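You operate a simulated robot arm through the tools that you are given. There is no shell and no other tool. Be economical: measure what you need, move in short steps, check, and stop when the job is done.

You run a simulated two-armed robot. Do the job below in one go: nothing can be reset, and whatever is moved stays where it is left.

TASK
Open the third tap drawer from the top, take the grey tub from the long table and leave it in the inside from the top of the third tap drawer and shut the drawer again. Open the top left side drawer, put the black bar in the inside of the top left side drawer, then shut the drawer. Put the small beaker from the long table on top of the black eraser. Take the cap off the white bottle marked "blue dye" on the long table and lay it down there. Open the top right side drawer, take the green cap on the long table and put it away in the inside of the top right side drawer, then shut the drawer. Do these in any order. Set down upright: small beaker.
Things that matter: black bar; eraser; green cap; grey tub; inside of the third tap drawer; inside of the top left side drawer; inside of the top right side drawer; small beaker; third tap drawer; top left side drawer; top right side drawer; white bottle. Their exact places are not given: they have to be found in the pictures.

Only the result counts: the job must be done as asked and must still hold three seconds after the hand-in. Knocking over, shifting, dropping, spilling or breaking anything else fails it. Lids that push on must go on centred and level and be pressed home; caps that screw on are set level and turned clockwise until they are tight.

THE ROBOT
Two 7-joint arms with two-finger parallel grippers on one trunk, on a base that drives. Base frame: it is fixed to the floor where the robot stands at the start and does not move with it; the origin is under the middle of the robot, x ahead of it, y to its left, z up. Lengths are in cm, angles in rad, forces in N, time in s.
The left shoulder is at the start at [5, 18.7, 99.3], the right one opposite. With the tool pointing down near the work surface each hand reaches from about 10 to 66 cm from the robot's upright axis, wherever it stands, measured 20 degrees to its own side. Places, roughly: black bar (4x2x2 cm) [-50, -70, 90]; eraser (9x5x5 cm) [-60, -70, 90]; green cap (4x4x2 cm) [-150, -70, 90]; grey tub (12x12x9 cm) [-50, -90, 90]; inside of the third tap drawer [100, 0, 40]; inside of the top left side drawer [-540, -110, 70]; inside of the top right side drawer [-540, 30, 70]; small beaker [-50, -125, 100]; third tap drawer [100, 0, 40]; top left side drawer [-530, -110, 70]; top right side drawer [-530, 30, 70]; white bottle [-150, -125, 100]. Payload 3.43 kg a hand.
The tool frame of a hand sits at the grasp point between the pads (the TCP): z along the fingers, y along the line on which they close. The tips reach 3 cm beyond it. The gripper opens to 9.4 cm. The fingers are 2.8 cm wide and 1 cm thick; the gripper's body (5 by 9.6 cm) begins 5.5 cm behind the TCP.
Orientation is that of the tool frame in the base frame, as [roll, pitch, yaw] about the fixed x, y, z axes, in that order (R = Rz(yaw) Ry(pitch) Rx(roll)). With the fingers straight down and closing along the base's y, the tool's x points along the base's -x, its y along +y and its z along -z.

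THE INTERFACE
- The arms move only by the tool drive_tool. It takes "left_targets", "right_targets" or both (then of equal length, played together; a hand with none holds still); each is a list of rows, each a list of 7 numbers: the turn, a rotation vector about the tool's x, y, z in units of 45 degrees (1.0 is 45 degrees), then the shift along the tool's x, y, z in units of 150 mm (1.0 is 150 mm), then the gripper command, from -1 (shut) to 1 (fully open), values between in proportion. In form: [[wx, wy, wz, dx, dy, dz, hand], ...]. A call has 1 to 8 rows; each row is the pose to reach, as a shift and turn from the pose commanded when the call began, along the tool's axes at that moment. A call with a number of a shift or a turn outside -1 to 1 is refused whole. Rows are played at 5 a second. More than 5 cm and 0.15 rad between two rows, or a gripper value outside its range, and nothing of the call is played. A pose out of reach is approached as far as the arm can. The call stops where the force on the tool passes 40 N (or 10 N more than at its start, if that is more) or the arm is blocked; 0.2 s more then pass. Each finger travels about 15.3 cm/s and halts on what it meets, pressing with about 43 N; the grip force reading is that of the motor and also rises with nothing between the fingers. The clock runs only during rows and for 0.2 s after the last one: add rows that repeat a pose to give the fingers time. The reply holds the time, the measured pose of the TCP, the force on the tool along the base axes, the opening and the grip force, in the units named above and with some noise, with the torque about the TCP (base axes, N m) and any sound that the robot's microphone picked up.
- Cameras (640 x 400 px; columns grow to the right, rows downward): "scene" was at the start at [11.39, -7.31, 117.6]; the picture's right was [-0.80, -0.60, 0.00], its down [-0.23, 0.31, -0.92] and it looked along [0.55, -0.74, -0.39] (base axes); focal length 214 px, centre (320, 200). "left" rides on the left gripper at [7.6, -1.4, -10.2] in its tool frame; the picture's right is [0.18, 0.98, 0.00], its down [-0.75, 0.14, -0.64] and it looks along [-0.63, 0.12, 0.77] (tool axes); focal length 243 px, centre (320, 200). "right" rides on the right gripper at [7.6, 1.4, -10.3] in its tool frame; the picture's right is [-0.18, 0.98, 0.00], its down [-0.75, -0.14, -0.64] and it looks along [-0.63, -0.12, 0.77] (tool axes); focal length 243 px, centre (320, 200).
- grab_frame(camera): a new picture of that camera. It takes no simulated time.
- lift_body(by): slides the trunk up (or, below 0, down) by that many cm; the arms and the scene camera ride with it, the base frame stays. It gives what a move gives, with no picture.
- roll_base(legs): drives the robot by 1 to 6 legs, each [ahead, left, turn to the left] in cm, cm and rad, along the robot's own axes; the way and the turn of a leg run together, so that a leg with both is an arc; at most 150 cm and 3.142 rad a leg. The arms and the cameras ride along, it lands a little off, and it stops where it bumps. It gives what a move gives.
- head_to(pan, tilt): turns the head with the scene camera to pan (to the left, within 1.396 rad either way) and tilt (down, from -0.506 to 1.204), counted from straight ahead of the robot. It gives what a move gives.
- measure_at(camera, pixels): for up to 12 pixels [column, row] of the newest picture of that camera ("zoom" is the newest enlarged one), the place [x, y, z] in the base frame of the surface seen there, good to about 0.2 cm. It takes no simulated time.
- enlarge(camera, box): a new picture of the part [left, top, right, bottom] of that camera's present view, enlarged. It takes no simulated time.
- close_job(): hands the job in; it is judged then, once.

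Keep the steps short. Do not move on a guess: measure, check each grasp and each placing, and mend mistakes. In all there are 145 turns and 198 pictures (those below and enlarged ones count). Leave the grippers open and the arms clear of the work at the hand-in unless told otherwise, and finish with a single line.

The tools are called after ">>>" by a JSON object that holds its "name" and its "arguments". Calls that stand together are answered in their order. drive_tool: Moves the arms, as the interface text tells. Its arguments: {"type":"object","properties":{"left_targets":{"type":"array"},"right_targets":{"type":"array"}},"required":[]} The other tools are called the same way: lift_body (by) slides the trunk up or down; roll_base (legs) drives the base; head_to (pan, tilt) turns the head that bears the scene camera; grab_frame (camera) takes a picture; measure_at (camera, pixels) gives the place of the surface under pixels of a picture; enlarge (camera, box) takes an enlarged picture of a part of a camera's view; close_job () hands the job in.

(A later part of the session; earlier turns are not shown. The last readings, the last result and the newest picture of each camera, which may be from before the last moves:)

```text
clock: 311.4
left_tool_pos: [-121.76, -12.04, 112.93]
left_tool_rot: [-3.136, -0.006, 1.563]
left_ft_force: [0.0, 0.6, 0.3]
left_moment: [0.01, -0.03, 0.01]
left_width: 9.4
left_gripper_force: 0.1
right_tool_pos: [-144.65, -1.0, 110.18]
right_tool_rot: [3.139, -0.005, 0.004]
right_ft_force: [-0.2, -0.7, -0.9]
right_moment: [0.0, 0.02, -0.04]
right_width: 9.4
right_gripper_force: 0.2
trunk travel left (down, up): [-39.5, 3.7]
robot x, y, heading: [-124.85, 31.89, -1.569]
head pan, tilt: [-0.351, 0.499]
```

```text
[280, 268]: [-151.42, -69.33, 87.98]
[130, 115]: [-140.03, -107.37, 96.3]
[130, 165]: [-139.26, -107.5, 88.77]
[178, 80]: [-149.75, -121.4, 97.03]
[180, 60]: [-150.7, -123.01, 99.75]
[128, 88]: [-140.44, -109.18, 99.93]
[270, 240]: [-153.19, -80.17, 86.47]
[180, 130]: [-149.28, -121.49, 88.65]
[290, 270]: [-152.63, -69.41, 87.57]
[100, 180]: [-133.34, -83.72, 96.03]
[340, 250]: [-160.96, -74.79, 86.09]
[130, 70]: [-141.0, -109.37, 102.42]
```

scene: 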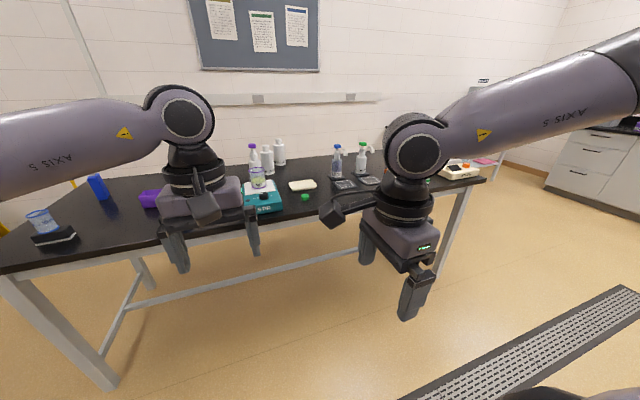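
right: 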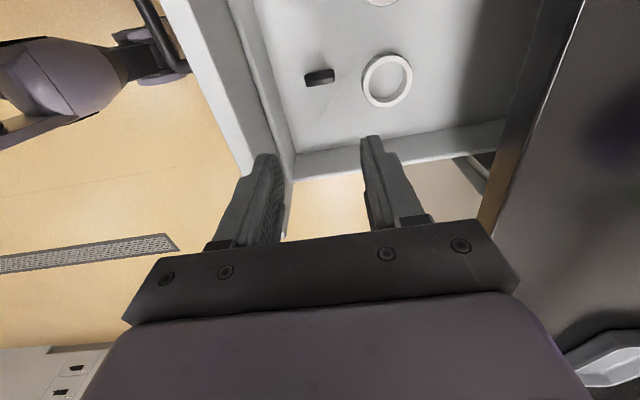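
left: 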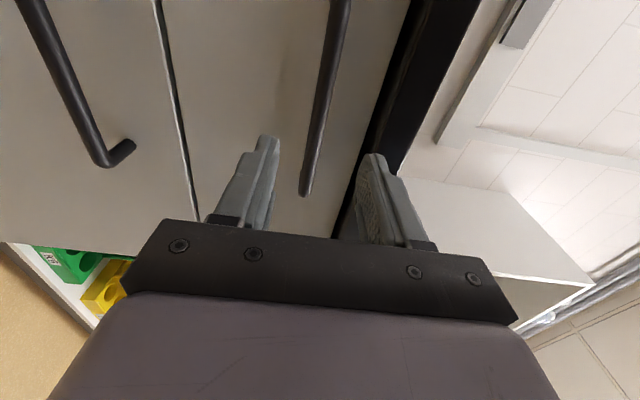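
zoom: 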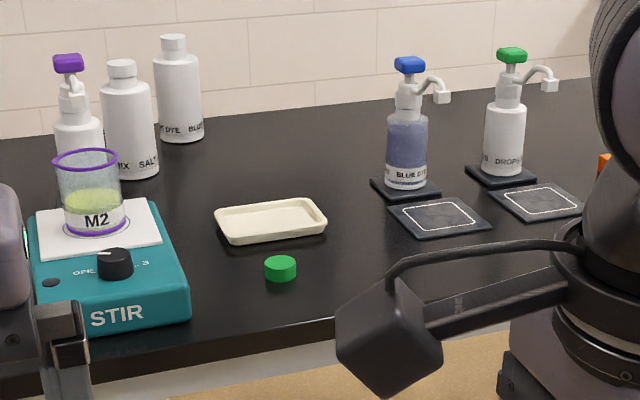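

The white "BLUE DYE" bottle is the far one at (-150,-123.7), cap top ~103; green cap at (-152,-69.5). The bottle is best reached from behind the table. Drive round the end: to x≈5, then y≈-95, turning to face +y.

>>> {"name": "roll_base", "arguments": {"legs": [[0, 130, 0], [127, 0, 0]]}}

>>> {"name": "head_to", "arguments": {"pan": 0, "tilt": 0.6}}

>>> {"name": "grab_frame", "arguments": {"camera": "scene"}}

```text
clock: 329.1
left_tool_pos: [14.45, -134.24, 112.9]
left_tool_rot: [-3.136, -0.006, 1.578]
left_ft_force: [-0.8, -0.1, 0.5]
left_moment: [0.01, 0.02, 0.05]
left_width: 9.37
left_gripper_force: 0.1
right_tool_pos: [-8.78, -123.4, 110.28]
right_tool_rot: [3.138, -0.003, 0.02]
right_ft_force: [-0.7, -0.5, -0.2]
right_moment: [0.01, 0.0, -0.01]
right_width: 9.4
right_gripper_force: 0.1
trunk travel left (down, up): [-39.5, 3.7]
robot x, y, heading: [10.66, -90.63, -1.547]
head pan, tilt: [-0.351, 0.499]
```

```text
clock: 329.9
left_tool_pos: [14.42, -134.23, 112.84]
left_tool_rot: [-3.134, -0.008, 1.58]
left_ft_force: [0.0, -0.1, 0.3]
left_moment: [0.03, 0.01, -0.03]
left_width: 9.39
left_gripper_force: 0.1
right_tool_pos: [-8.72, -123.4, 110.05]
right_tool_rot: [3.137, -0.002, 0.019]
right_ft_force: [-0.1, -1.2, 0.1]
right_moment: [-0.01, -0.03, -0.01]
right_width: 9.4
right_gripper_force: 0.0
trunk travel left (down, up): [-39.5, 3.7]
robot x, y, heading: [11.0, -90.6, -1.551]
head pan, tilt: [0.0, 0.6]
```

```text
99 pictures are left
```

scene: 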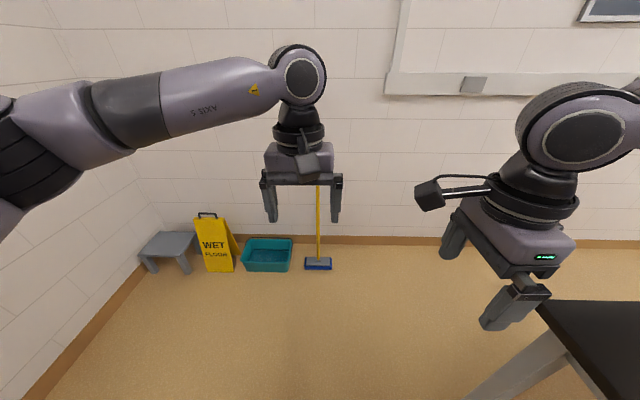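

>>> {"name": "measure_at", "arguments": {"camera": "scene", "pixels": [[318, 262], [265, 268], [180, 270], [218, 272], [590, 250], [450, 240], [545, 310], [470, 85], [330, 190], [505, 380]]}}

```text
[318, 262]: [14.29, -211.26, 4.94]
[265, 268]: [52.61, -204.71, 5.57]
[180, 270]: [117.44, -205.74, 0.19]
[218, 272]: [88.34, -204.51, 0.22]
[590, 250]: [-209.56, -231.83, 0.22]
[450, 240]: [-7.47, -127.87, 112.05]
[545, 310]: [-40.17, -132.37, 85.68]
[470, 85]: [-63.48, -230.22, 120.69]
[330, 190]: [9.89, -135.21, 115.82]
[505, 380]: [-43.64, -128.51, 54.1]
```

Broom at (14,-211), table back edge y -132.4, wall y -231. Turn to face +y and slip into the back aisle along a safe diagonal.

>>> {"name": "roll_base", "arguments": {"legs": [[0, 0, 3.122], [-75, 16, 0], [-16, 50, 0]]}}

>>> {"name": "head_to", "arguments": {"pan": 0.7, "tilt": 0.5}}

>>> {"name": "grab_frame", "arguments": {"camera": "scene"}}

```text
clock: 345.9
left_tool_pos: [-56.77, -139.41, 112.93]
left_tool_rot: [-3.134, -0.006, -1.544]
left_ft_force: [0.3, 0.5, -0.2]
left_moment: [0.0, -0.01, 0.03]
left_width: 9.39
left_gripper_force: 0.0
right_tool_pos: [-33.46, -149.9, 110.32]
right_tool_rot: [3.139, -0.005, -3.106]
right_ft_force: [-0.2, 0.1, -0.2]
right_moment: [0.0, 0.02, 0.01]
right_width: 9.4
right_gripper_force: 0.0
trunk travel left (down, up): [-39.5, 3.7]
robot x, y, heading: [-52.61, -182.99, 1.61]
head pan, tilt: [0.0, 0.6]
```

```text
clock: 347.0
left_tool_pos: [-56.89, -139.38, 112.91]
left_tool_rot: [-3.135, -0.007, -1.542]
left_ft_force: [-0.1, -0.4, 0.8]
left_moment: [0.01, -0.01, 0.05]
left_width: 9.4
left_gripper_force: 0.2
right_tool_pos: [-33.48, -149.82, 110.23]
right_tool_rot: [3.139, -0.005, -3.105]
right_ft_force: [-1.0, 0.0, 0.4]
right_moment: [-0.02, 0.01, -0.02]
right_width: 9.38
right_gripper_force: 0.1
trunk travel left (down, up): [-39.5, 3.7]
robot x, y, heading: [-52.63, -183.28, 1.614]
head pan, tilt: [0.7, 0.499]
```

```text
98 pictures are left
```

scene: 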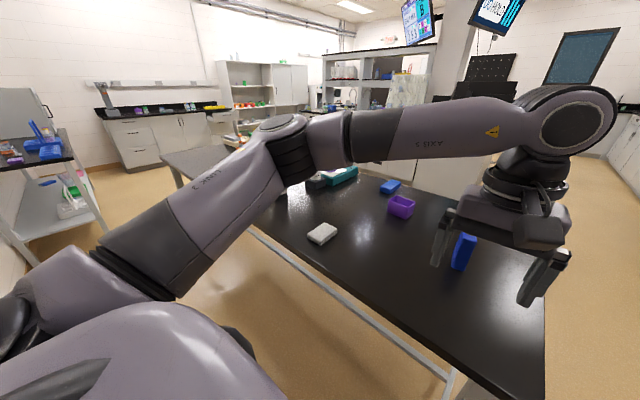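

Correct heading and strafe left 96 cm.

>>> {"name": "roll_base", "arguments": {"legs": [[0, 0, -0.04], [0, 96, 0]]}}

>>> {"name": "head_to", "arguments": {"pan": 0, "tilt": 0.7}}

>>> {"name": "grab_frame", "arguments": {"camera": "scene"}}

```text
clock: 356.1
left_tool_pos: [-150.38, -138.58, 112.83]
left_tool_rot: [-3.137, -0.005, -1.596]
left_ft_force: [-0.5, -0.3, -0.3]
left_moment: [-0.04, 0.0, -0.01]
left_width: 9.39
left_gripper_force: 0.1
right_tool_pos: [-127.7, -150.02, 110.19]
right_tool_rot: [3.138, -0.004, 3.127]
right_ft_force: [-0.2, -0.1, -0.3]
right_moment: [0.0, -0.01, 0.01]
right_width: 9.38
right_gripper_force: 0.1
trunk travel left (down, up): [-39.5, 3.7]
robot x, y, heading: [-148.38, -182.14, 1.556]
head pan, tilt: [0.7, 0.499]
```

```text
clock: 357.2
left_tool_pos: [-150.45, -138.44, 112.91]
left_tool_rot: [-3.133, -0.006, -1.596]
left_ft_force: [-0.6, -0.3, -0.5]
left_moment: [-0.03, -0.02, -0.02]
left_width: 9.42
left_gripper_force: 0.2
right_tool_pos: [-127.5, -150.0, 110.24]
right_tool_rot: [3.139, -0.003, 3.128]
right_ft_force: [0.0, -0.2, 0.1]
right_moment: [0.0, -0.01, 0.0]
right_width: 9.43
right_gripper_force: 0.1
trunk travel left (down, up): [-39.5, 3.7]
robot x, y, heading: [-147.96, -182.2, 1.558]
head pan, tilt: [0.0, 0.7]
```

```text
97 pictures are left
```

scene: 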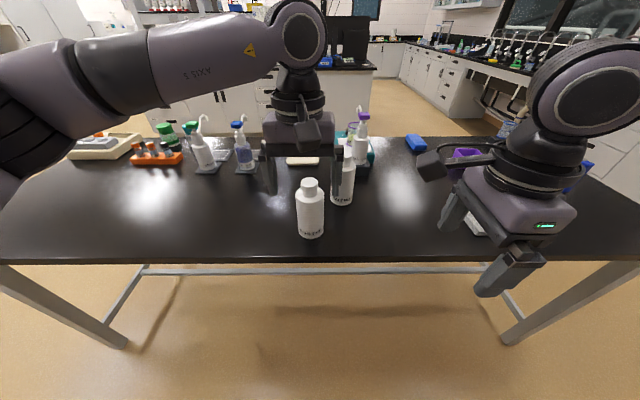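

The bottle stands at (310,205). Enlarge and measure it.

>>> {"name": "enlarge", "arguments": {"camera": "scene", "box": [270, 160, 370, 250]}}

>>> {"name": "measure_at", "arguments": {"camera": "zoom", "pixels": [[255, 150], [255, 122], [228, 150], [282, 150], [255, 200], [190, 240], [320, 240], [255, 320], [255, 180], [255, 112], [450, 120], [450, 200]]}}

```text
4.44 times, centred on (320, 205) of scene
```

zoom: 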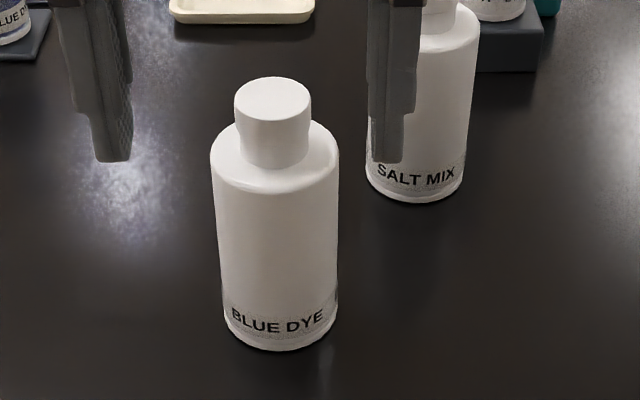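

```text
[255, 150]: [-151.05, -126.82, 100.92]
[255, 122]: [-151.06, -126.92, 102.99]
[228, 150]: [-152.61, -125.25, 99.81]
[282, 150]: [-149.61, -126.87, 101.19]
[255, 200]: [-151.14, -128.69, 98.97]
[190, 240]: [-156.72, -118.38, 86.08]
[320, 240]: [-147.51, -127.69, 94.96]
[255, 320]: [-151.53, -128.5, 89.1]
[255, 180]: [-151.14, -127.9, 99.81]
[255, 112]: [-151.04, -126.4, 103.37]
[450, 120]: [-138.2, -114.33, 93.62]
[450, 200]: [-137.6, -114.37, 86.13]
```

Bottle axis ≈(-150,-125.05), body radius 3.5, cap z 99.7–103.4, radius 2.1. The left hand will hold the body horizontally from behind; the right hand will unscrew from above. Pitch the left hand to horizontal and lower it.

>>> {"name": "roll_base", "arguments": {"legs": [[0, 6, 0.013]]}}

>>> {"name": "drive_tool", "arguments": {"left_targets": [[0, -0.16, 0, 0, 0, 0.1, 1], [0, -0.32, 0, 0, 0, 0.2, 1], [0, -0.48, 0, 0, 0, 0.3, 1], [0, -0.64, 0, 0, 0, 0.4, 1], [0, -0.82, 0, 0, 0, 0.5, 1], [0, -1, 0, 0, 0, 0.6, 1]]}}

>>> {"name": "drive_tool", "arguments": {"left_targets": [[0, -0.16, 0, 0.06, 0, 0.06, 1], [0, -0.32, 0, 0.12, 0, 0.12, 1], [0, -0.48, 0, 0.18, 0, 0.18, 1], [0, -0.64, 0, 0.24, 0, 0.24, 1], [0, -0.82, 0, 0.3, 0, 0.3, 1], [0, -1, 0, 0.35, 0, 0.35, 1]]}}

>>> {"name": "grab_frame", "arguments": {"camera": "scene"}}

```text
clock: 358.4
left_tool_pos: [-157.02, -138.46, 112.99]
left_tool_rot: [-3.135, -0.007, -1.581]
left_ft_force: [0.6, -0.3, 0.4]
left_moment: [-0.02, -0.03, 0.01]
left_width: 9.37
left_gripper_force: 0.0
right_tool_pos: [-133.93, -149.72, 110.26]
right_tool_rot: [3.139, -0.003, 3.14]
right_ft_force: [0.2, -0.3, -0.5]
right_moment: [0.0, 0.01, 0.02]
right_width: 9.4
right_gripper_force: 0.1
trunk travel left (down, up): [-39.5, 3.7]
robot x, y, heading: [-153.92, -182.13, 1.575]
head pan, tilt: [0.0, 0.7]
```

```text
clock: 359.8
left_tool_pos: [-156.92, -138.48, 103.67]
left_tool_rot: [-3.131, 0.78, -1.576]
left_ft_force: [0.2, 0.6, -0.2]
left_moment: [0.02, -0.01, 0.02]
left_width: 9.44
left_gripper_force: 0.1
right_tool_pos: [-133.99, -149.75, 110.22]
right_tool_rot: [3.138, -0.003, 3.138]
right_ft_force: [-0.4, -0.3, -0.1]
right_moment: [-0.01, 0.0, -0.02]
right_width: 9.41
right_gripper_force: 0.0
trunk travel left (down, up): [-39.5, 3.7]
robot x, y, heading: [-154.42, -181.94, 1.574]
head pan, tilt: [0.0, 0.7]
```

```text
clock: 361.2
left_tool_pos: [-156.88, -138.52, 96.47]
left_tool_rot: [-1.967, 1.562, -0.408]
left_ft_force: [0.3, 0.3, -0.2]
left_moment: [0.02, 0.02, 0.01]
left_width: 9.4
left_gripper_force: 0.0
right_tool_pos: [-134.05, -149.69, 110.29]
right_tool_rot: [3.138, -0.007, 3.138]
right_ft_force: [-0.6, 0.2, 0.1]
right_moment: [0.01, -0.03, -0.02]
right_width: 9.4
right_gripper_force: 0.1
trunk travel left (down, up): [-39.5, 3.7]
robot x, y, heading: [-153.97, -181.98, 1.569]
head pan, tilt: [0.0, 0.7]
```

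```text
95 pictures are left
```

scene: 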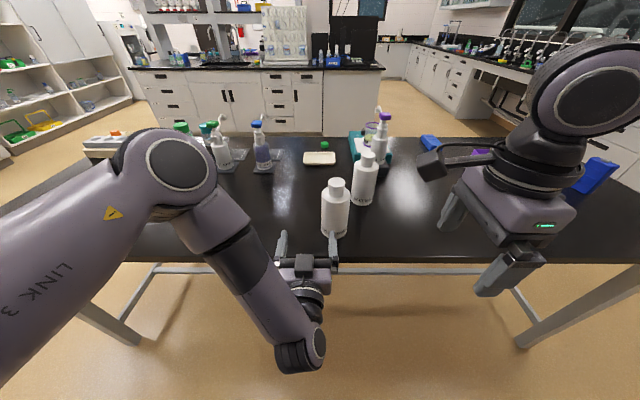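

Shift the left hand 6.9 cm to the right (arm) and lower the trunk 4 cm.

>>> {"name": "drive_tool", "arguments": {"left_targets": [[0, 0, 0, 0, -0.15, 0, 1], [0, 0, 0, 0, -0.3, 0, 1], [0, 0, 0, 0, -0.46, 0, 1], [0, 0, 0, 0, -0.46, 0, 1]]}}

>>> {"name": "lift_body", "arguments": {"by": -4}}

>>> {"name": "grab_frame", "arguments": {"camera": "left"}}

>>> {"name": "grab_frame", "arguments": {"camera": "scene"}}

```text
clock: 362.2
left_tool_pos: [-151.25, -137.4, 97.1]
left_tool_rot: [-1.707, 1.558, -0.11]
left_ft_force: [0.3, 0.4, -0.1]
left_moment: [0.04, 0.01, 0.02]
left_width: 9.38
left_gripper_force: 0.1
right_tool_pos: [-134.02, -149.68, 110.26]
right_tool_rot: [3.137, -0.005, 3.139]
right_ft_force: [0.4, -0.2, -0.5]
right_moment: [0.0, 0.02, -0.02]
right_width: 9.42
right_gripper_force: 0.1
trunk travel left (down, up): [-39.5, 3.7]
robot x, y, heading: [-153.92, -182.51, 1.577]
head pan, tilt: [0.0, 0.7]
```

```text
clock: 363.0
left_tool_pos: [-151.25, -137.59, 92.72]
left_tool_rot: [-2.044, 1.561, -0.444]
left_ft_force: [0.4, -0.2, -0.2]
left_moment: [-0.02, 0.01, 0.0]
left_width: 9.4
left_gripper_force: 0.0
right_tool_pos: [-134.08, -149.7, 106.15]
right_tool_rot: [3.14, -0.006, 3.138]
right_ft_force: [0.3, 0.4, -0.1]
right_moment: [-0.03, 0.04, 0.0]
right_width: 9.39
right_gripper_force: 0.1
trunk travel left (down, up): [-35.5, 7.7]
robot x, y, heading: [-154.17, -182.55, 1.569]
head pan, tilt: [0.0, 0.7]
```

```text
94 pictures are left
```

left: 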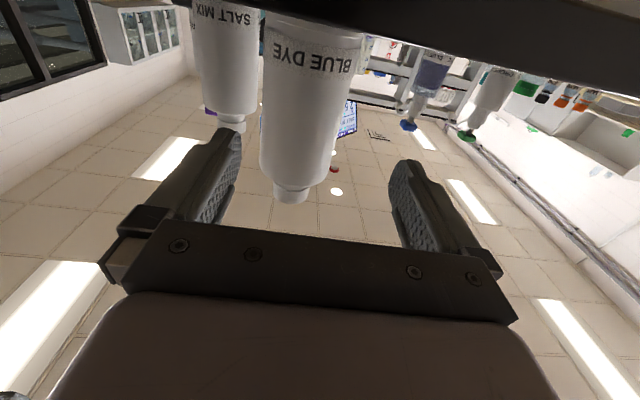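

```text
93 pictures are left
```

scene: 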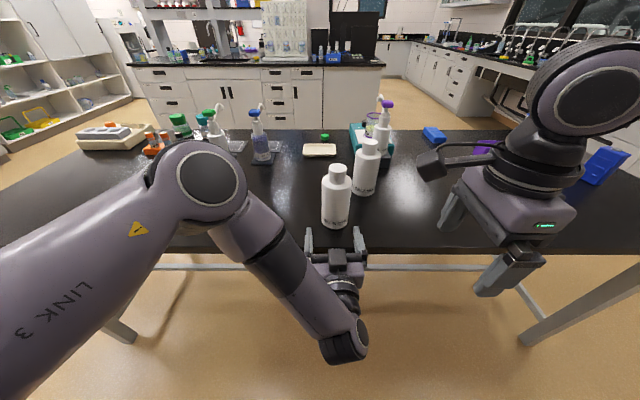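

>>> {"name": "measure_at", "arguments": {"camera": "left", "pixels": [[266, 90], [354, 95], [310, 95], [275, 120], [340, 130], [305, 195]]}}

>>> {"name": "measure_at", "arguments": {"camera": "scene", "pixels": [[336, 205], [322, 205], [350, 205], [337, 168], [337, 180]]}}

```text
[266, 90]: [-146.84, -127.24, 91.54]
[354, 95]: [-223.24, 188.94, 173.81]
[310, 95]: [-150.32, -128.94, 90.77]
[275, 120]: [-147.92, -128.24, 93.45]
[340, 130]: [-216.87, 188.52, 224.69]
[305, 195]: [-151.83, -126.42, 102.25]
```

```text
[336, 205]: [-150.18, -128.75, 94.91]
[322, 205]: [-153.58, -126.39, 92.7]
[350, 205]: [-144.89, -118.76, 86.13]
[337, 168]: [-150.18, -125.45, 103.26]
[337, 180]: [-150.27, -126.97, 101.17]
```

Bottle axis x -150.2, so move base 1 cm right and ahead 10.7 cm to straddle the bottle.

>>> {"name": "roll_base", "arguments": {"legs": [[0, -1, 0], [5, 0, 0]]}}

>>> {"name": "grab_frame", "arguments": {"camera": "left"}}

```text
clock: 364.4
left_tool_pos: [-150.36, -132.55, 92.51]
left_tool_rot: [-2.353, 1.558, -0.757]
left_ft_force: [-0.2, 0.0, 0.0]
left_moment: [0.02, -0.01, 0.01]
left_width: 9.4
left_gripper_force: 0.0
right_tool_pos: [-133.08, -144.64, 106.14]
right_tool_rot: [3.14, -0.002, 3.141]
right_ft_force: [-0.5, -0.9, -0.5]
right_moment: [0.0, 0.03, 0.03]
right_width: 9.41
right_gripper_force: 0.1
trunk travel left (down, up): [-35.5, 7.7]
robot x, y, heading: [-153.09, -177.07, 1.571]
head pan, tilt: [0.0, 0.7]
```

```text
92 pictures are left
```

left: 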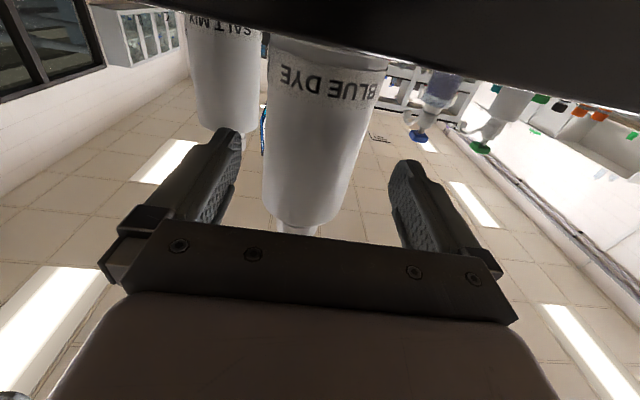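

Centred. Drive 5.6 cm ahead and close the left hand gently.

>>> {"name": "roll_base", "arguments": {"legs": [[5.6, 0, 0]]}}

>>> {"name": "drive_tool", "arguments": {"left_targets": [[0, 0, 0, 0, 0, 0, 0.7], [0, 0, 0, 0, 0, 0, 0.55], [0, 0, 0, 0, 0, 0, 0.35], [0, 0, 0, 0, 0, 0, 0.35]]}}

>>> {"name": "grab_frame", "arguments": {"camera": "scene"}}

```text
clock: 365.3
left_tool_pos: [-150.56, -127.01, 92.5]
left_tool_rot: [-2.347, 1.556, -0.747]
left_ft_force: [0.1, -0.7, 0.6]
left_moment: [0.0, -0.06, 0.0]
left_width: 9.41
left_gripper_force: 0.0
right_tool_pos: [-133.0, -139.32, 106.13]
right_tool_rot: [3.139, -0.006, 3.14]
right_ft_force: [0.3, -0.9, -1.0]
right_moment: [-0.03, -0.01, -0.02]
right_width: 9.39
right_gripper_force: 0.1
trunk travel left (down, up): [-35.5, 7.7]
robot x, y, heading: [-153.45, -171.71, 1.57]
head pan, tilt: [0.0, 0.7]
```

```text
clock: 366.3
left_tool_pos: [-150.56, -126.92, 92.53]
left_tool_rot: [-2.325, 1.559, -0.719]
left_ft_force: [-1.1, 0.7, 0.3]
left_moment: [-0.06, 0.15, -0.05]
left_width: 7.18
left_gripper_force: 42.9
right_tool_pos: [-133.0, -139.27, 106.22]
right_tool_rot: [3.138, -0.004, 3.138]
right_ft_force: [-0.8, -0.8, -0.6]
right_moment: [0.0, -0.04, 0.0]
right_width: 9.39
right_gripper_force: 0.1
trunk travel left (down, up): [-35.5, 7.7]
robot x, y, heading: [-153.21, -171.76, 1.565]
head pan, tilt: [0.0, 0.7]
```

```text
91 pictures are left
```

scene: 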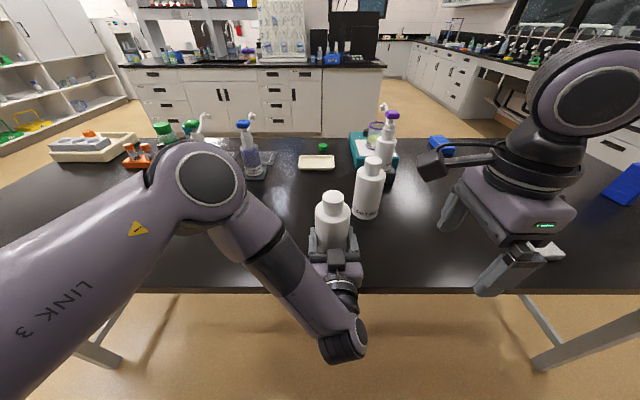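

Bottle held (7.18 cm). Bring the right hand over the cap: up 4 cm, then across.

>>> {"name": "drive_tool", "arguments": {"right_targets": [[0, 0, 0, 0, 0, -0.28, 1], [0, 0, 0, 0.2, 0.2, -0.28, 1], [0, 0, 0, 0.4, 0.4, -0.28, 1], [0, 0, 0, 0.6, 0.6, -0.28, 1], [0, 0, 0, 0.8, 0.8, -0.28, 1], [0, 0, 0, 0.95, 0.936, -0.28, 1], [0, 0, 0, 0.95, 0.936, -0.28, 1]]}}

>>> {"name": "grab_frame", "arguments": {"camera": "right"}}

>>> {"name": "grab_frame", "arguments": {"camera": "scene"}}

```text
clock: 367.9
left_tool_pos: [-150.55, -126.96, 92.58]
left_tool_rot: [-2.296, 1.559, -0.696]
left_ft_force: [-0.1, 0.5, 0.4]
left_moment: [-0.01, 0.15, 0.0]
left_width: 7.14
left_gripper_force: 43.0
right_tool_pos: [-139.62, -131.47, 110.04]
right_tool_rot: [3.138, -0.005, 3.141]
right_ft_force: [0.0, 0.2, 0.0]
right_moment: [0.0, 0.0, 0.03]
right_width: 9.4
right_gripper_force: 0.1
right hand out of reach, approached as far as the arm can: row 4, 5, 6, 7
trunk travel left (down, up): [-35.5, 7.7]
robot x, y, heading: [-153.25, -171.87, 1.569]
head pan, tilt: [0.0, 0.7]
```

```text
90 pictures are left
```

right: 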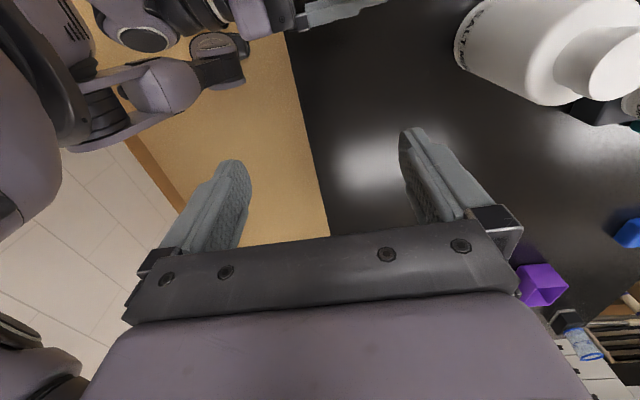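

```text
89 pictures are left
```

scene: 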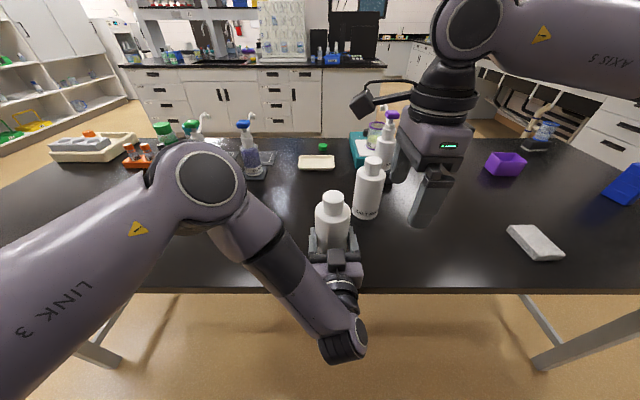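

The right arm can't reach the cap from above, so I'll swap roles: right hand holds the body horizontally, left hand turns the cap. Release, back off 14 cm, and reorient both.

>>> {"name": "drive_tool", "arguments": {"left_targets": [[0, 0, 0, 0, 0, 0, 0.6], [0, 0, 0, 0, 0, 0, 1], [0, 0, 0, 0, 0, 0, 1]]}}

>>> {"name": "roll_base", "arguments": {"legs": [[-14, 0, 0]]}}

>>> {"name": "drive_tool", "arguments": {"left_targets": [[0, 0.125, 0, -0.08, 0.04, 0, 1], [0, 0.25, 0, -0.17, 0.08, 0, 1], [0, 0.375, 0, -0.25, 0.12, 0, 1], [0, 0.5, 0, -0.33, 0.16, 0, 1], [0, 0.625, 0, -0.42, 0.2, 0, 1], [0, 0.75, 0, -0.5, 0.24, 0, 1], [0, 0.875, 0, -0.6, 0.28, 0, 1], [0, 1, 0, -0.67, 0.33, 0, 1]], "right_targets": [[-0.096, -0.096, -0.096, -0.08, 0, 0.1, 1], [-0.192, -0.192, -0.192, -0.17, 0, 0.2, 1], [-0.289, -0.289, -0.289, -0.25, 0, 0.3, 1], [-0.385, -0.385, -0.385, -0.33, 0, 0.4, 1], [-0.481, -0.481, -0.481, -0.42, 0, 0.5, 1], [-0.577, -0.577, -0.577, -0.5, 0, 0.6, 1], [-0.673, -0.673, -0.673, -0.6, 0, 0.7, 1], [-0.77, -0.77, -0.77, -0.67, 0, 0.8, 1]]}}

>>> {"name": "drive_tool", "arguments": {"left_targets": [[0, 0.125, 0, 0, 0, 0, 1], [0, 0.25, 0, 0, 0, 0, 1], [0, 0.375, 0, 0, 0, 0, 1], [0, 0.5, 0, 0, 0, 0, 1], [0, 0.625, 0, 0, 0, 0, 1], [0, 0.75, 0, 0, 0, 0, 1], [0, 0.875, 0, 0, 0, 0, 1], [0, 1, 0, 0, 0, 0, 1]], "right_targets": [[-0.096, -0.096, -0.096, 0, 0, 0, 1], [-0.192, -0.192, -0.192, 0, 0, 0, 1], [-0.289, -0.289, -0.289, 0, 0, 0, 1], [-0.385, -0.385, -0.385, 0, 0, 0, 1], [-0.481, -0.481, -0.481, 0, 0, 0, 1], [-0.577, -0.577, -0.577, 0, 0, 0, 1], [-0.673, -0.673, -0.673, 0, 0, 0, 1], [-0.77, -0.77, -0.77, 0, 0, 0, 1]]}}

>>> {"name": "grab_frame", "arguments": {"camera": "scene"}}

```text
clock: 368.7
left_tool_pos: [-150.54, -126.97, 92.53]
left_tool_rot: [-2.293, 1.558, -0.691]
left_ft_force: [-0.7, 0.2, -0.6]
left_moment: [0.02, 0.0, -0.01]
left_width: 9.4
left_gripper_force: 0.1
right_tool_pos: [-139.5, -131.36, 110.08]
right_tool_rot: [3.137, -0.004, 3.139]
right_ft_force: [-0.1, 0.0, 0.2]
right_moment: [0.0, -0.01, 0.02]
right_width: 9.44
right_gripper_force: 0.0
trunk travel left (down, up): [-35.5, 7.7]
robot x, y, heading: [-153.13, -171.71, 1.57]
head pan, tilt: [0.0, 0.7]
```

```text
clock: 370.0
left_tool_pos: [-150.47, -140.98, 92.64]
left_tool_rot: [-2.241, 1.559, -0.637]
left_ft_force: [0.4, -0.6, 0.6]
left_moment: [-0.03, 0.01, -0.01]
left_width: 9.39
left_gripper_force: 0.0
right_tool_pos: [-139.5, -145.45, 110.06]
right_tool_rot: [3.138, -0.004, 3.138]
right_ft_force: [0.6, 0.1, -0.7]
right_moment: [0.03, 0.01, -0.01]
right_width: 9.37
right_gripper_force: 0.0
trunk travel left (down, up): [-35.5, 7.7]
robot x, y, heading: [-153.28, -185.85, 1.565]
head pan, tilt: [0.0, 0.7]
```

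```text
clock: 371.8
left_tool_pos: [-155.46, -141.1, 102.65]
left_tool_rot: [-3.128, 0.775, -1.531]
left_ft_force: [-0.8, 0.6, 0.4]
left_moment: [0.0, -0.04, 0.01]
left_width: 9.41
left_gripper_force: 0.1
right_tool_pos: [-129.49, -145.38, 97.95]
right_tool_rot: [2.67, 0.728, -2.686]
right_ft_force: [-0.1, -0.3, 0.4]
right_moment: [0.0, 0.04, -0.02]
right_width: 9.4
right_gripper_force: 0.1
trunk travel left (down, up): [-35.5, 7.7]
robot x, y, heading: [-152.85, -186.07, 1.566]
head pan, tilt: [0.0, 0.7]
```

```text
clock: 373.6
left_tool_pos: [-155.47, -140.93, 102.56]
left_tool_rot: [-3.134, -0.01, -1.543]
left_ft_force: [0.1, 0.0, 0.0]
left_moment: [-0.02, 0.0, 0.0]
left_width: 9.41
left_gripper_force: 0.1
right_tool_pos: [-127.81, -142.56, 102.16]
right_tool_rot: [2.466, 1.239, -2.535]
right_ft_force: [-0.2, -0.6, -0.1]
right_moment: [-0.03, -0.02, 0.0]
right_width: 9.39
right_gripper_force: 0.0
right hand out of reach, approached as far as the arm can: row 3, 4, 5, 6, 7, 8
trunk travel left (down, up): [-35.5, 7.7]
robot x, y, heading: [-153.21, -185.63, 1.568]
head pan, tilt: [0.0, 0.7]
```

```text
88 pictures are left
```

scene: 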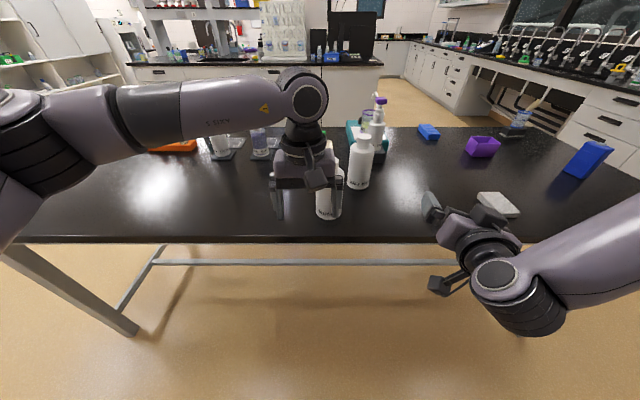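

The right hand is ~20° short of horizontal. Move it toward the centre and lower (where the mirrored left pose worked), moving the left hand aside and up.

>>> {"name": "drive_tool", "arguments": {"left_targets": [[0, 0, 0, 0, 0.16, -0.1, 1], [0, 0, 0, 0, 0.32, -0.2, 1], [0, 0, 0, 0, 0.48, -0.3, 1], [0, 0, 0, 0, 0.64, -0.4, 1], [0, 0, 0, 0, 0.8, -0.5, 1], [0, 0, 0, 0, 0.8, -0.5, 1]], "right_targets": [[0, 0, 0, 0.06, 0.2, 0, 1], [0, 0, 0, 0.12, 0.4, 0, 1], [0, 0, 0, 0.18, 0.6, 0, 1], [0, 0, 0, 0.24, 0.8, 0, 1], [0, 0, 0, 0.3, 1, 0, 1], [0, 0, 0, 0.3, 1, 0, 1]]}}

>>> {"name": "grab_frame", "arguments": {"camera": "scene"}}

```text
clock: 375.0
left_tool_pos: [-167.58, -141.48, 109.8]
left_tool_rot: [-3.132, -0.008, -1.541]
left_ft_force: [0.2, -0.2, 0.2]
left_moment: [0.0, 0.03, 0.01]
left_width: 9.4
left_gripper_force: 0.1
right_tool_pos: [-134.17, -139.14, 105.4]
right_tool_rot: [2.465, 1.239, -2.532]
right_ft_force: [0.3, -0.5, 0.0]
right_moment: [-0.02, 0.0, 0.01]
right_width: 9.41
right_gripper_force: 0.0
right hand out of reach, approached as far as the arm can: row 2, 3, 4, 5, 6
trunk travel left (down, up): [-35.5, 7.7]
robot x, y, heading: [-153.57, -185.49, 1.567]
head pan, tilt: [0.0, 0.7]
```

```text
87 pictures are left
```

scene: 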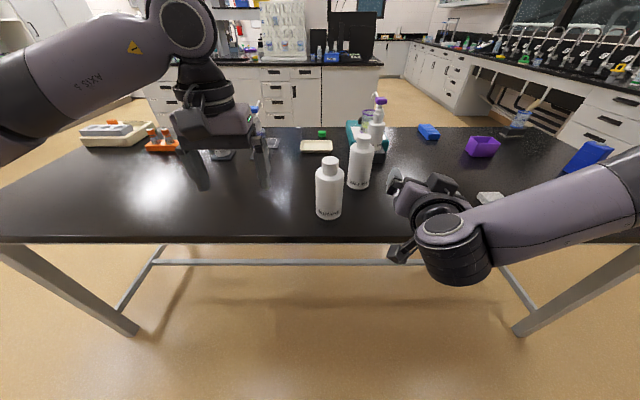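

The right wrist is at a limit in this configuration. I'll take it back to pointing down (natural yaw), then pitch it like the left one.

>>> {"name": "drive_tool", "arguments": {"right_targets": [[-0.004, 0.169, -0.051, 0, 0, 0, 1], [-0.008, 0.338, -0.103, 0, 0, 0, 1], [-0.013, 0.506, -0.154, 0, 0, 0, 1], [-0.017, 0.675, -0.206, 0, 0, 0, 1], [-0.021, 0.844, -0.257, 0, 0, 0, 1]]}}

>>> {"name": "drive_tool", "arguments": {"right_targets": [[-0.004, 0.169, -0.051, 0, 0, 0, 1], [-0.008, 0.338, -0.103, 0, 0, 0, 1], [-0.013, 0.506, -0.154, 0, 0, 0, 1], [-0.017, 0.675, -0.206, 0, 0, 0, 1], [-0.021, 0.844, -0.257, 0, 0, 0, 1]]}}

>>> {"name": "grab_frame", "arguments": {"camera": "scene"}}

```text
clock: 376.2
left_tool_pos: [-167.68, -141.41, 109.78]
left_tool_rot: [-3.133, -0.009, -1.54]
left_ft_force: [0.5, -0.2, 0.2]
left_moment: [-0.01, -0.01, 0.0]
left_width: 9.4
left_gripper_force: 0.0
right_tool_pos: [-134.12, -139.12, 105.1]
right_tool_rot: [3.078, 0.656, -1.799]
right_ft_force: [-0.1, 0.6, 0.5]
right_moment: [0.02, -0.02, -0.03]
right_width: 9.41
right_gripper_force: 0.0
trunk travel left (down, up): [-35.5, 7.7]
robot x, y, heading: [-153.3, -185.76, 1.569]
head pan, tilt: [0.0, 0.7]
```

```text
clock: 377.4
left_tool_pos: [-167.52, -141.4, 109.77]
left_tool_rot: [-3.135, -0.009, -1.541]
left_ft_force: [0.2, 0.4, 0.1]
left_moment: [0.04, -0.02, 0.01]
left_width: 9.39
left_gripper_force: 0.1
right_tool_pos: [-134.05, -139.06, 105.12]
right_tool_rot: [3.139, -0.003, -1.565]
right_ft_force: [0.0, 0.5, -0.4]
right_moment: [-0.02, -0.01, 0.01]
right_width: 9.39
right_gripper_force: 0.1
trunk travel left (down, up): [-35.5, 7.7]
robot x, y, heading: [-153.23, -186.19, 1.563]
head pan, tilt: [0.0, 0.7]
```

```text
86 pictures are left
```

scene: 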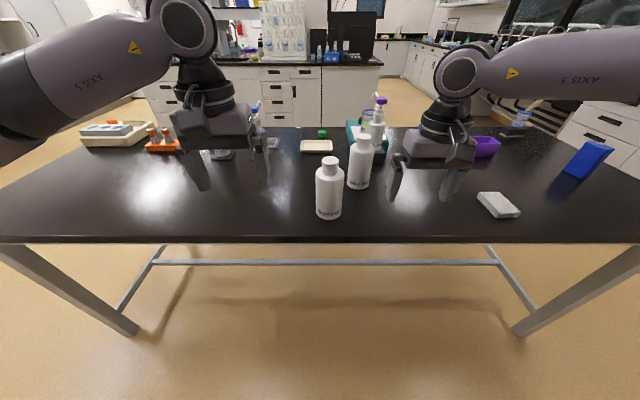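

Now the right arm mirrors the left's natural posture. Test whether it reaches the centre line from above: trunk +4, then 15 cm left.

>>> {"name": "lift_body", "arguments": {"by": 4}}

>>> {"name": "drive_tool", "arguments": {"right_targets": [[0, 0, 0, 0, 0.2, 0, 1], [0, 0, 0, 0, 0.4, 0, 1], [0, 0, 0, 0, 0.6, 0, 1], [0, 0, 0, 0, 0.8, 0, 1], [0, 0, 0, 0, 1, 0, 1], [0, 0, 0, 0, 1, 0, 1]]}}

```text
clock: 378.3
left_tool_pos: [-167.57, -141.4, 113.78]
left_tool_rot: [-3.133, -0.009, -1.542]
left_ft_force: [-0.1, 0.7, -0.2]
left_moment: [0.0, 0.02, 0.02]
left_width: 9.4
left_gripper_force: 0.0
right_tool_pos: [-134.18, -139.05, 109.1]
right_tool_rot: [3.14, -0.003, -1.567]
right_ft_force: [-0.2, -0.5, 0.4]
right_moment: [-0.01, 0.03, 0.02]
right_width: 9.39
right_gripper_force: 0.1
trunk travel left (down, up): [-39.5, 3.7]
robot x, y, heading: [-153.12, -185.34, 1.568]
head pan, tilt: [0.0, 0.7]
```

```text
clock: 379.7
left_tool_pos: [-167.54, -141.54, 113.85]
left_tool_rot: [-3.131, -0.009, -1.542]
left_ft_force: [0.0, 0.3, 0.6]
left_moment: [0.0, 0.02, -0.02]
left_width: 9.43
left_gripper_force: 0.1
right_tool_pos: [-139.11, -143.83, 109.03]
right_tool_rot: [3.139, -0.002, -1.566]
right_ft_force: [-0.2, -0.3, -0.6]
right_moment: [-0.01, -0.02, -0.03]
right_width: 9.39
right_gripper_force: 0.1
right hand out of reach, approached as far as the arm can: row 1, 2, 3, 4, 5, 6
trunk travel left (down, up): [-39.5, 3.7]
robot x, y, heading: [-153.18, -185.57, 1.566]
head pan, tilt: [0.0, 0.7]
```

The right can't reach inward from above. Try pitching the right hand to horizontal from here instead (then the left will turn the cap).

>>> {"name": "drive_tool", "arguments": {"right_targets": [[0, -0.16, 0, 0, 0, 0.1, 1], [0, -0.32, 0, 0, 0, 0.2, 1], [0, -0.48, 0, 0, 0, 0.3, 1], [0, -0.64, 0, 0, 0, 0.4, 1], [0, -0.82, 0, 0, 0, 0.5, 1], [0, -1, 0, 0, 0, 0.6, 1]]}}

>>> {"name": "drive_tool", "arguments": {"right_targets": [[0, -0.16, 0, 0.06, 0, 0.06, 1], [0, -0.32, 0, 0.12, 0, 0.12, 1], [0, -0.48, 0, 0.18, 0, 0.18, 1], [0, -0.64, 0, 0.24, 0, 0.24, 1], [0, -0.82, 0, 0.3, 0, 0.3, 1], [0, -1, 0, 0.35, 0, 0.35, 1]]}}

>>> {"name": "grab_frame", "arguments": {"camera": "scene"}}

```text
clock: 381.1
left_tool_pos: [-167.55, -141.41, 113.8]
left_tool_rot: [-3.132, -0.009, -1.542]
left_ft_force: [-0.5, -0.1, -0.5]
left_moment: [-0.03, -0.04, -0.01]
left_width: 9.4
left_gripper_force: 0.1
right_tool_pos: [-138.65, -143.92, 100.37]
right_tool_rot: [3.135, 0.786, -1.571]
right_ft_force: [0.2, 0.2, 0.4]
right_moment: [0.01, -0.02, 0.01]
right_width: 9.37
right_gripper_force: 0.0
right hand out of reach, approached as far as the arm can: row 6
trunk travel left (down, up): [-39.5, 3.7]
robot x, y, heading: [-153.04, -185.72, 1.566]
head pan, tilt: [0.0, 0.7]
```

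```text
clock: 382.5
left_tool_pos: [-167.69, -141.49, 113.79]
left_tool_rot: [-3.131, -0.01, -1.54]
left_ft_force: [0.2, 0.3, -0.1]
left_moment: [-0.02, -0.02, 0.02]
left_width: 9.39
left_gripper_force: 0.0
right_tool_pos: [-137.55, -142.26, 113.97]
right_tool_rot: [-3.129, 1.449, -1.573]
right_ft_force: [-0.3, 0.2, -0.5]
right_moment: [0.03, -0.03, -0.03]
right_width: 9.4
right_gripper_force: 0.1
right hand out of reach, approached as far as the arm can: row 1, 2, 3, 4, 5, 6
trunk travel left (down, up): [-39.5, 3.7]
robot x, y, heading: [-153.2, -185.75, 1.565]
head pan, tilt: [0.0, 0.7]
```

```text
85 pictures are left
```

scene: 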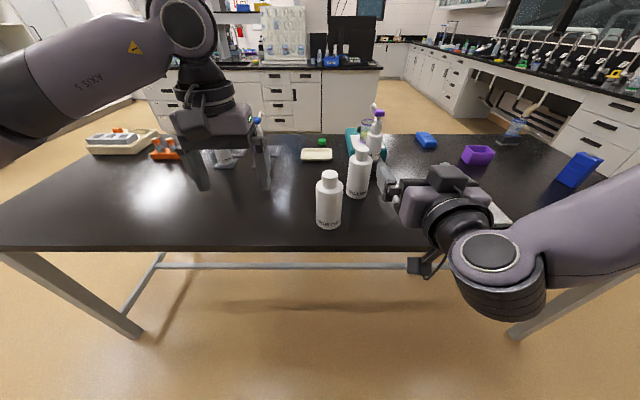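

Test whether the right hand can come down in this horizontal attitude.

>>> {"name": "drive_tool", "arguments": {"right_targets": [[0, 0, 0, 0.2, 0, 0, 1], [0, 0, 0, 0.4, 0, 0, 1], [0, 0, 0, 0.6, 0, 0, 1], [0, 0, 0, 0.8, 0, 0, 1], [0, 0, 0, 1, 0, 0, 1]]}}

```text
clock: 383.7
left_tool_pos: [-167.58, -141.4, 113.9]
left_tool_rot: [-3.133, -0.008, -1.541]
left_ft_force: [0.5, 1.0, -0.6]
left_moment: [0.01, 0.02, 0.01]
left_width: 9.4
left_gripper_force: 0.0
right_tool_pos: [-137.59, -142.22, 113.91]
right_tool_rot: [-3.131, 1.449, -1.578]
right_ft_force: [0.3, 0.2, 0.0]
right_moment: [0.02, 0.02, 0.02]
right_width: 9.41
right_gripper_force: 0.0
right hand out of reach, approached as far as the arm can: row 1, 2, 3, 4, 5
trunk travel left (down, up): [-39.5, 3.7]
robot x, y, heading: [-153.42, -185.91, 1.569]
head pan, tilt: [0.0, 0.7]
```

The right hand cannot hold low. I'll first try one-handed with the left: grip the cap from above, press lightly and turn counter-clockwise. Move the right hand out of the way and the left hand to the centre.

>>> {"name": "drive_tool", "arguments": {"left_targets": [[0, 0, 0, 0, -0.16, 0, 1], [0, 0, 0, 0, -0.32, 0, 1], [0, 0, 0, 0, -0.48, 0, 1], [0, 0, 0, 0, -0.64, 0, 1], [0, 0, 0, 0, -0.8, 0, 1]], "right_targets": [[0, 0, 0, 0, -0.2, -0.16, 1], [0, 0, 0, 0, -0.4, -0.32, 1], [0, 0, 0, 0, -0.6, -0.48, 1], [0, 0, 0, 0, -0.8, -0.64, 1], [0, 0, 0, 0, -1, -0.8, 1]]}}

>>> {"name": "roll_base", "arguments": {"legs": [[0, -4.5, 0], [10, 0, 0]]}}

>>> {"name": "grab_frame", "arguments": {"camera": "left"}}

>>> {"name": "grab_frame", "arguments": {"camera": "scene"}}

```text
clock: 384.9
left_tool_pos: [-155.38, -141.31, 113.82]
left_tool_rot: [-3.132, -0.01, -1.541]
left_ft_force: [0.3, 0.1, 0.1]
left_moment: [-0.02, 0.04, -0.03]
left_width: 9.39
left_gripper_force: 0.0
right_tool_pos: [-134.77, -141.24, 114.4]
right_tool_rot: [-3.141, 1.445, -1.589]
right_ft_force: [-0.4, -0.5, 0.8]
right_moment: [0.0, 0.03, 0.03]
right_width: 9.4
right_gripper_force: 0.1
right hand out of reach, approached as far as the arm can: row 1, 2, 3, 4, 5
trunk travel left (down, up): [-39.5, 3.7]
robot x, y, heading: [-153.47, -185.73, 1.567]
head pan, tilt: [0.0, 0.7]
```

```text
clock: 386.7
left_tool_pos: [-151.0, -131.06, 113.85]
left_tool_rot: [-3.132, -0.009, -1.541]
left_ft_force: [0.4, 0.3, 0.5]
left_moment: [-0.02, 0.05, 0.01]
left_width: 9.42
left_gripper_force: 0.0
right_tool_pos: [-130.39, -131.04, 114.38]
right_tool_rot: [-3.136, 1.446, -1.585]
right_ft_force: [0.6, -0.2, 0.3]
right_moment: [0.02, -0.06, 0.02]
right_width: 9.41
right_gripper_force: 0.1
trunk travel left (down, up): [-39.5, 3.7]
robot x, y, heading: [-149.01, -175.48, 1.572]
head pan, tilt: [0.0, 0.7]
```

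```text
84 pictures are left
```

left: 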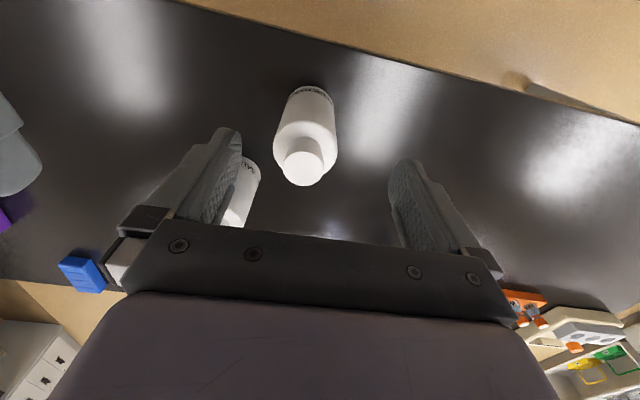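

```text
83 pictures are left
```

scene: 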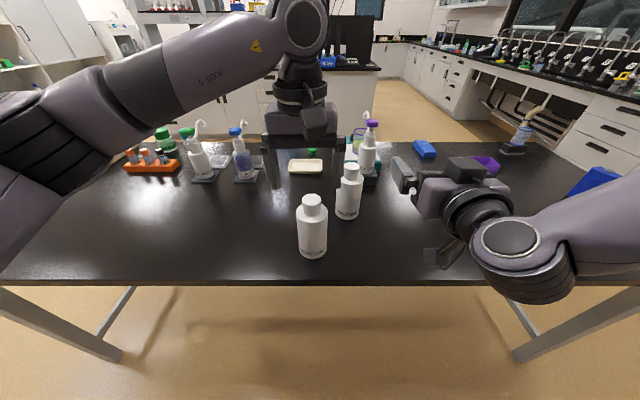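

>>> {"name": "measure_at", "arguments": {"camera": "left", "pixels": [[302, 168], [284, 165], [322, 160], [300, 145], [303, 184], [303, 155]]}}

>>> {"name": "measure_at", "arguments": {"camera": "scene", "pixels": [[312, 199], [303, 201], [321, 201], [312, 212], [312, 194]]}}

```text
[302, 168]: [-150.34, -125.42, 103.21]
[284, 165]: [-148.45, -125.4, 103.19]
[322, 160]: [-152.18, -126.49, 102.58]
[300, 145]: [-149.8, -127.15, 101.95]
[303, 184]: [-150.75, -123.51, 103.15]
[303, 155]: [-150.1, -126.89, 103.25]
```

```text
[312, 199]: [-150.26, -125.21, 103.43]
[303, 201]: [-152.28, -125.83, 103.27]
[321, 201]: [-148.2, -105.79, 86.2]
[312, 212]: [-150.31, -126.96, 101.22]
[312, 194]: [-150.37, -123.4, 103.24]
```

Cap centre is (-150.3,-125.2), top 103.3. Turn the left hand +45° and move over the cap to z≈108.

>>> {"name": "drive_tool", "arguments": {"left_targets": [[0, 0, 0.17, -0.07, -0.01, 0, 1], [0, 0, 0.34, -0.14, -0.02, 0, 1], [0, 0, 0.51, -0.2, -0.03, 0.05, 0.6], [0, 0, 0.68, -0.27, -0.04, 0.15, 0.4], [0, 0, 0.85, -0.33, -0.05, 0.25, 0.4], [0, 0, 1, -0.389, -0.058, 0.38, 0.4], [0, 0, 1, -0.389, -0.058, 0.38, 0.4]]}}

>>> {"name": "grab_frame", "arguments": {"camera": "left"}}

```text
clock: 388.3
left_tool_pos: [-150.3, -125.39, 108.1]
left_tool_rot: [-3.129, 0.002, -2.329]
left_ft_force: [-0.9, 0.2, -0.5]
left_moment: [0.01, 0.01, 0.01]
left_width: 6.56
left_gripper_force: 0.1
right_tool_pos: [-130.39, -131.17, 114.37]
right_tool_rot: [-3.138, 1.445, -1.585]
right_ft_force: [0.1, 1.0, -0.4]
right_moment: [0.0, 0.01, 0.01]
right_width: 9.4
right_gripper_force: 0.0
trunk travel left (down, up): [-39.5, 3.7]
robot x, y, heading: [-149.15, -175.75, 1.563]
head pan, tilt: [0.0, 0.7]
```

```text
82 pictures are left
```

left: 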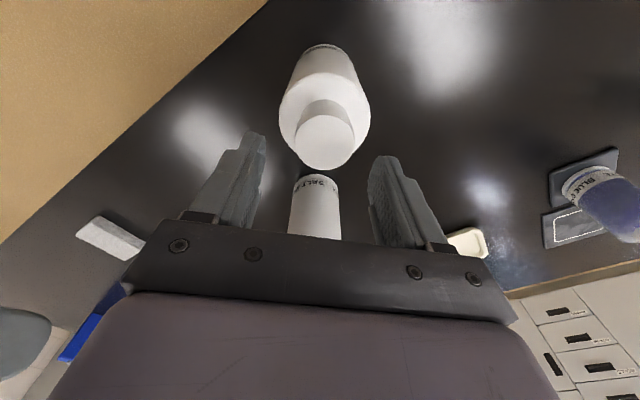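

Centred. Descend 5 cm and close on the cap.

>>> {"name": "drive_tool", "arguments": {"left_targets": [[0, 0, 0, 0, 0, 0.12, 0.4], [0, 0, 0, 0, 0, 0.24, 0.4], [0, 0, 0, 0, 0, 0.335, 0.4], [0, 0, 0, 0, 0, 0.335, 0], [0, 0, 0, 0, 0, 0.335, -0.3], [0, 0, 0, 0, 0, 0.335, -0.3], [0, 0, 0, 0, 0, 0.335, -0.3]]}}

>>> {"name": "grab_frame", "arguments": {"camera": "scene"}}

```text
clock: 389.9
left_tool_pos: [-150.35, -125.29, 103.16]
left_tool_rot: [-3.129, 0.001, -2.327]
left_ft_force: [-0.6, 0.8, -0.4]
left_moment: [0.01, 0.0, -0.01]
left_width: 4.11
left_gripper_force: 43.0
right_tool_pos: [-130.46, -131.15, 114.39]
right_tool_rot: [-3.137, 1.444, -1.585]
right_ft_force: [-0.1, -0.3, 1.0]
right_moment: [-0.01, -0.02, 0.0]
right_width: 9.41
right_gripper_force: 0.0
trunk travel left (down, up): [-39.5, 3.7]
robot x, y, heading: [-148.33, -175.85, 1.567]
head pan, tilt: [0.0, 0.7]
```

```text
81 pictures are left
```

scene: 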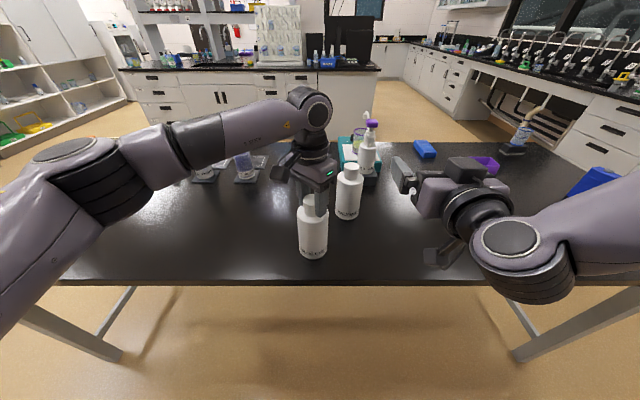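

Cap gripped (4.1 cm). Test-turn 45° counter-clockwise and read the torque and the label.

>>> {"name": "drive_tool", "arguments": {"left_targets": [[0, 0, -0.17, 0, 0, 0.01, -0.3], [0, 0, -0.34, 0, 0, 0.01, -0.3], [0, 0, -0.51, 0, 0, 0.01, -0.3], [0, 0, -0.68, 0, 0, 0.01, -0.3], [0, 0, -0.85, 0, 0, 0.01, -0.3], [0, 0, -1, 0, 0, 0.01, -0.3]]}}

>>> {"name": "enlarge", "arguments": {"camera": "scene", "box": [260, 140, 380, 270]}}

```text
clock: 391.3
left_tool_pos: [-150.26, -125.37, 103.16]
left_tool_rot: [-3.13, -0.005, -1.538]
left_ft_force: [1.2, 0.8, 5.6]
left_moment: [0.32, -0.38, 0.0]
left_width: 4.05
left_gripper_force: 43.5
right_tool_pos: [-130.44, -131.17, 114.47]
right_tool_rot: [-3.138, 1.446, -1.587]
right_ft_force: [0.1, -0.1, -0.5]
right_moment: [0.0, 0.05, -0.01]
right_width: 9.38
right_gripper_force: 0.1
trunk travel left (down, up): [-39.5, 3.7]
robot x, y, heading: [-148.83, -175.88, 1.566]
head pan, tilt: [0.0, 0.7]
```

```text
3.08 times, centred on (320, 205) of scene
```

zoom: 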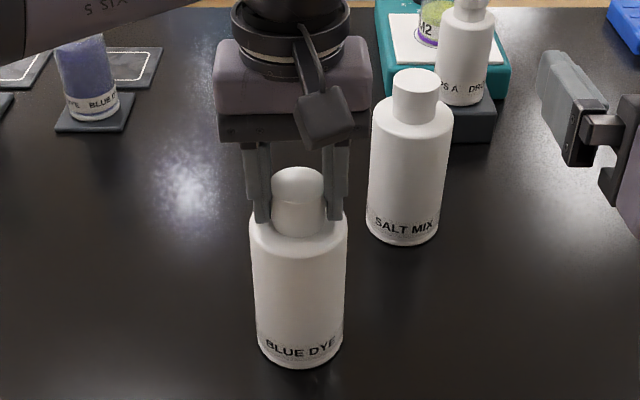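

The label hasn't moved and an upward push (5.6 N) suggests the cap is unscrewing. Turn another 45°, rising slightly.

>>> {"name": "drive_tool", "arguments": {"left_targets": [[0, 0, -0.17, 0, 0, -0.01, -0.3], [0, 0, -0.34, 0, 0, -0.01, -0.3], [0, 0, -0.51, 0, 0, -0.015, -0.3], [0, 0, -0.68, 0, 0, -0.02, -0.3], [0, 0, -0.85, 0, 0, -0.02, -0.3], [0, 0, -1, 0, 0, -0.025, -0.3]]}}

>>> {"name": "enlarge", "arguments": {"camera": "scene", "box": [260, 140, 380, 270]}}

```text
clock: 392.7
left_tool_pos: [-150.19, -125.39, 103.37]
left_tool_rot: [3.141, -0.012, -0.753]
left_ft_force: [1.0, -0.1, -0.3]
left_moment: [0.01, -0.12, -0.01]
left_width: 4.02
left_gripper_force: 42.9
right_tool_pos: [-130.3, -131.19, 114.39]
right_tool_rot: [-3.136, 1.444, -1.587]
right_ft_force: [1.6, -0.6, -0.1]
right_moment: [0.0, 0.02, -0.02]
right_width: 9.38
right_gripper_force: 0.0
trunk travel left (down, up): [-39.5, 3.7]
robot x, y, heading: [-148.44, -175.81, 1.566]
head pan, tilt: [0.0, 0.7]
```

```text
3.08 times, centred on (320, 205) of scene
```

zoom: 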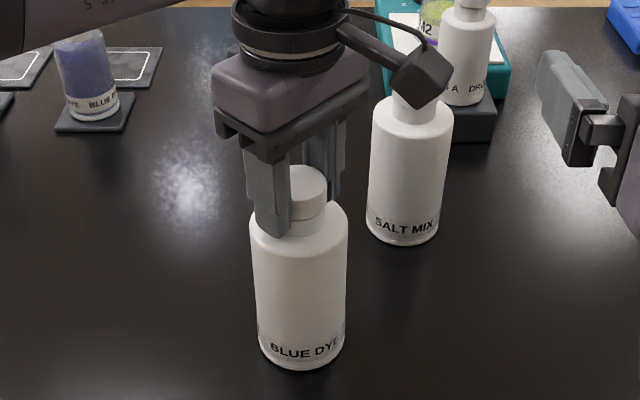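

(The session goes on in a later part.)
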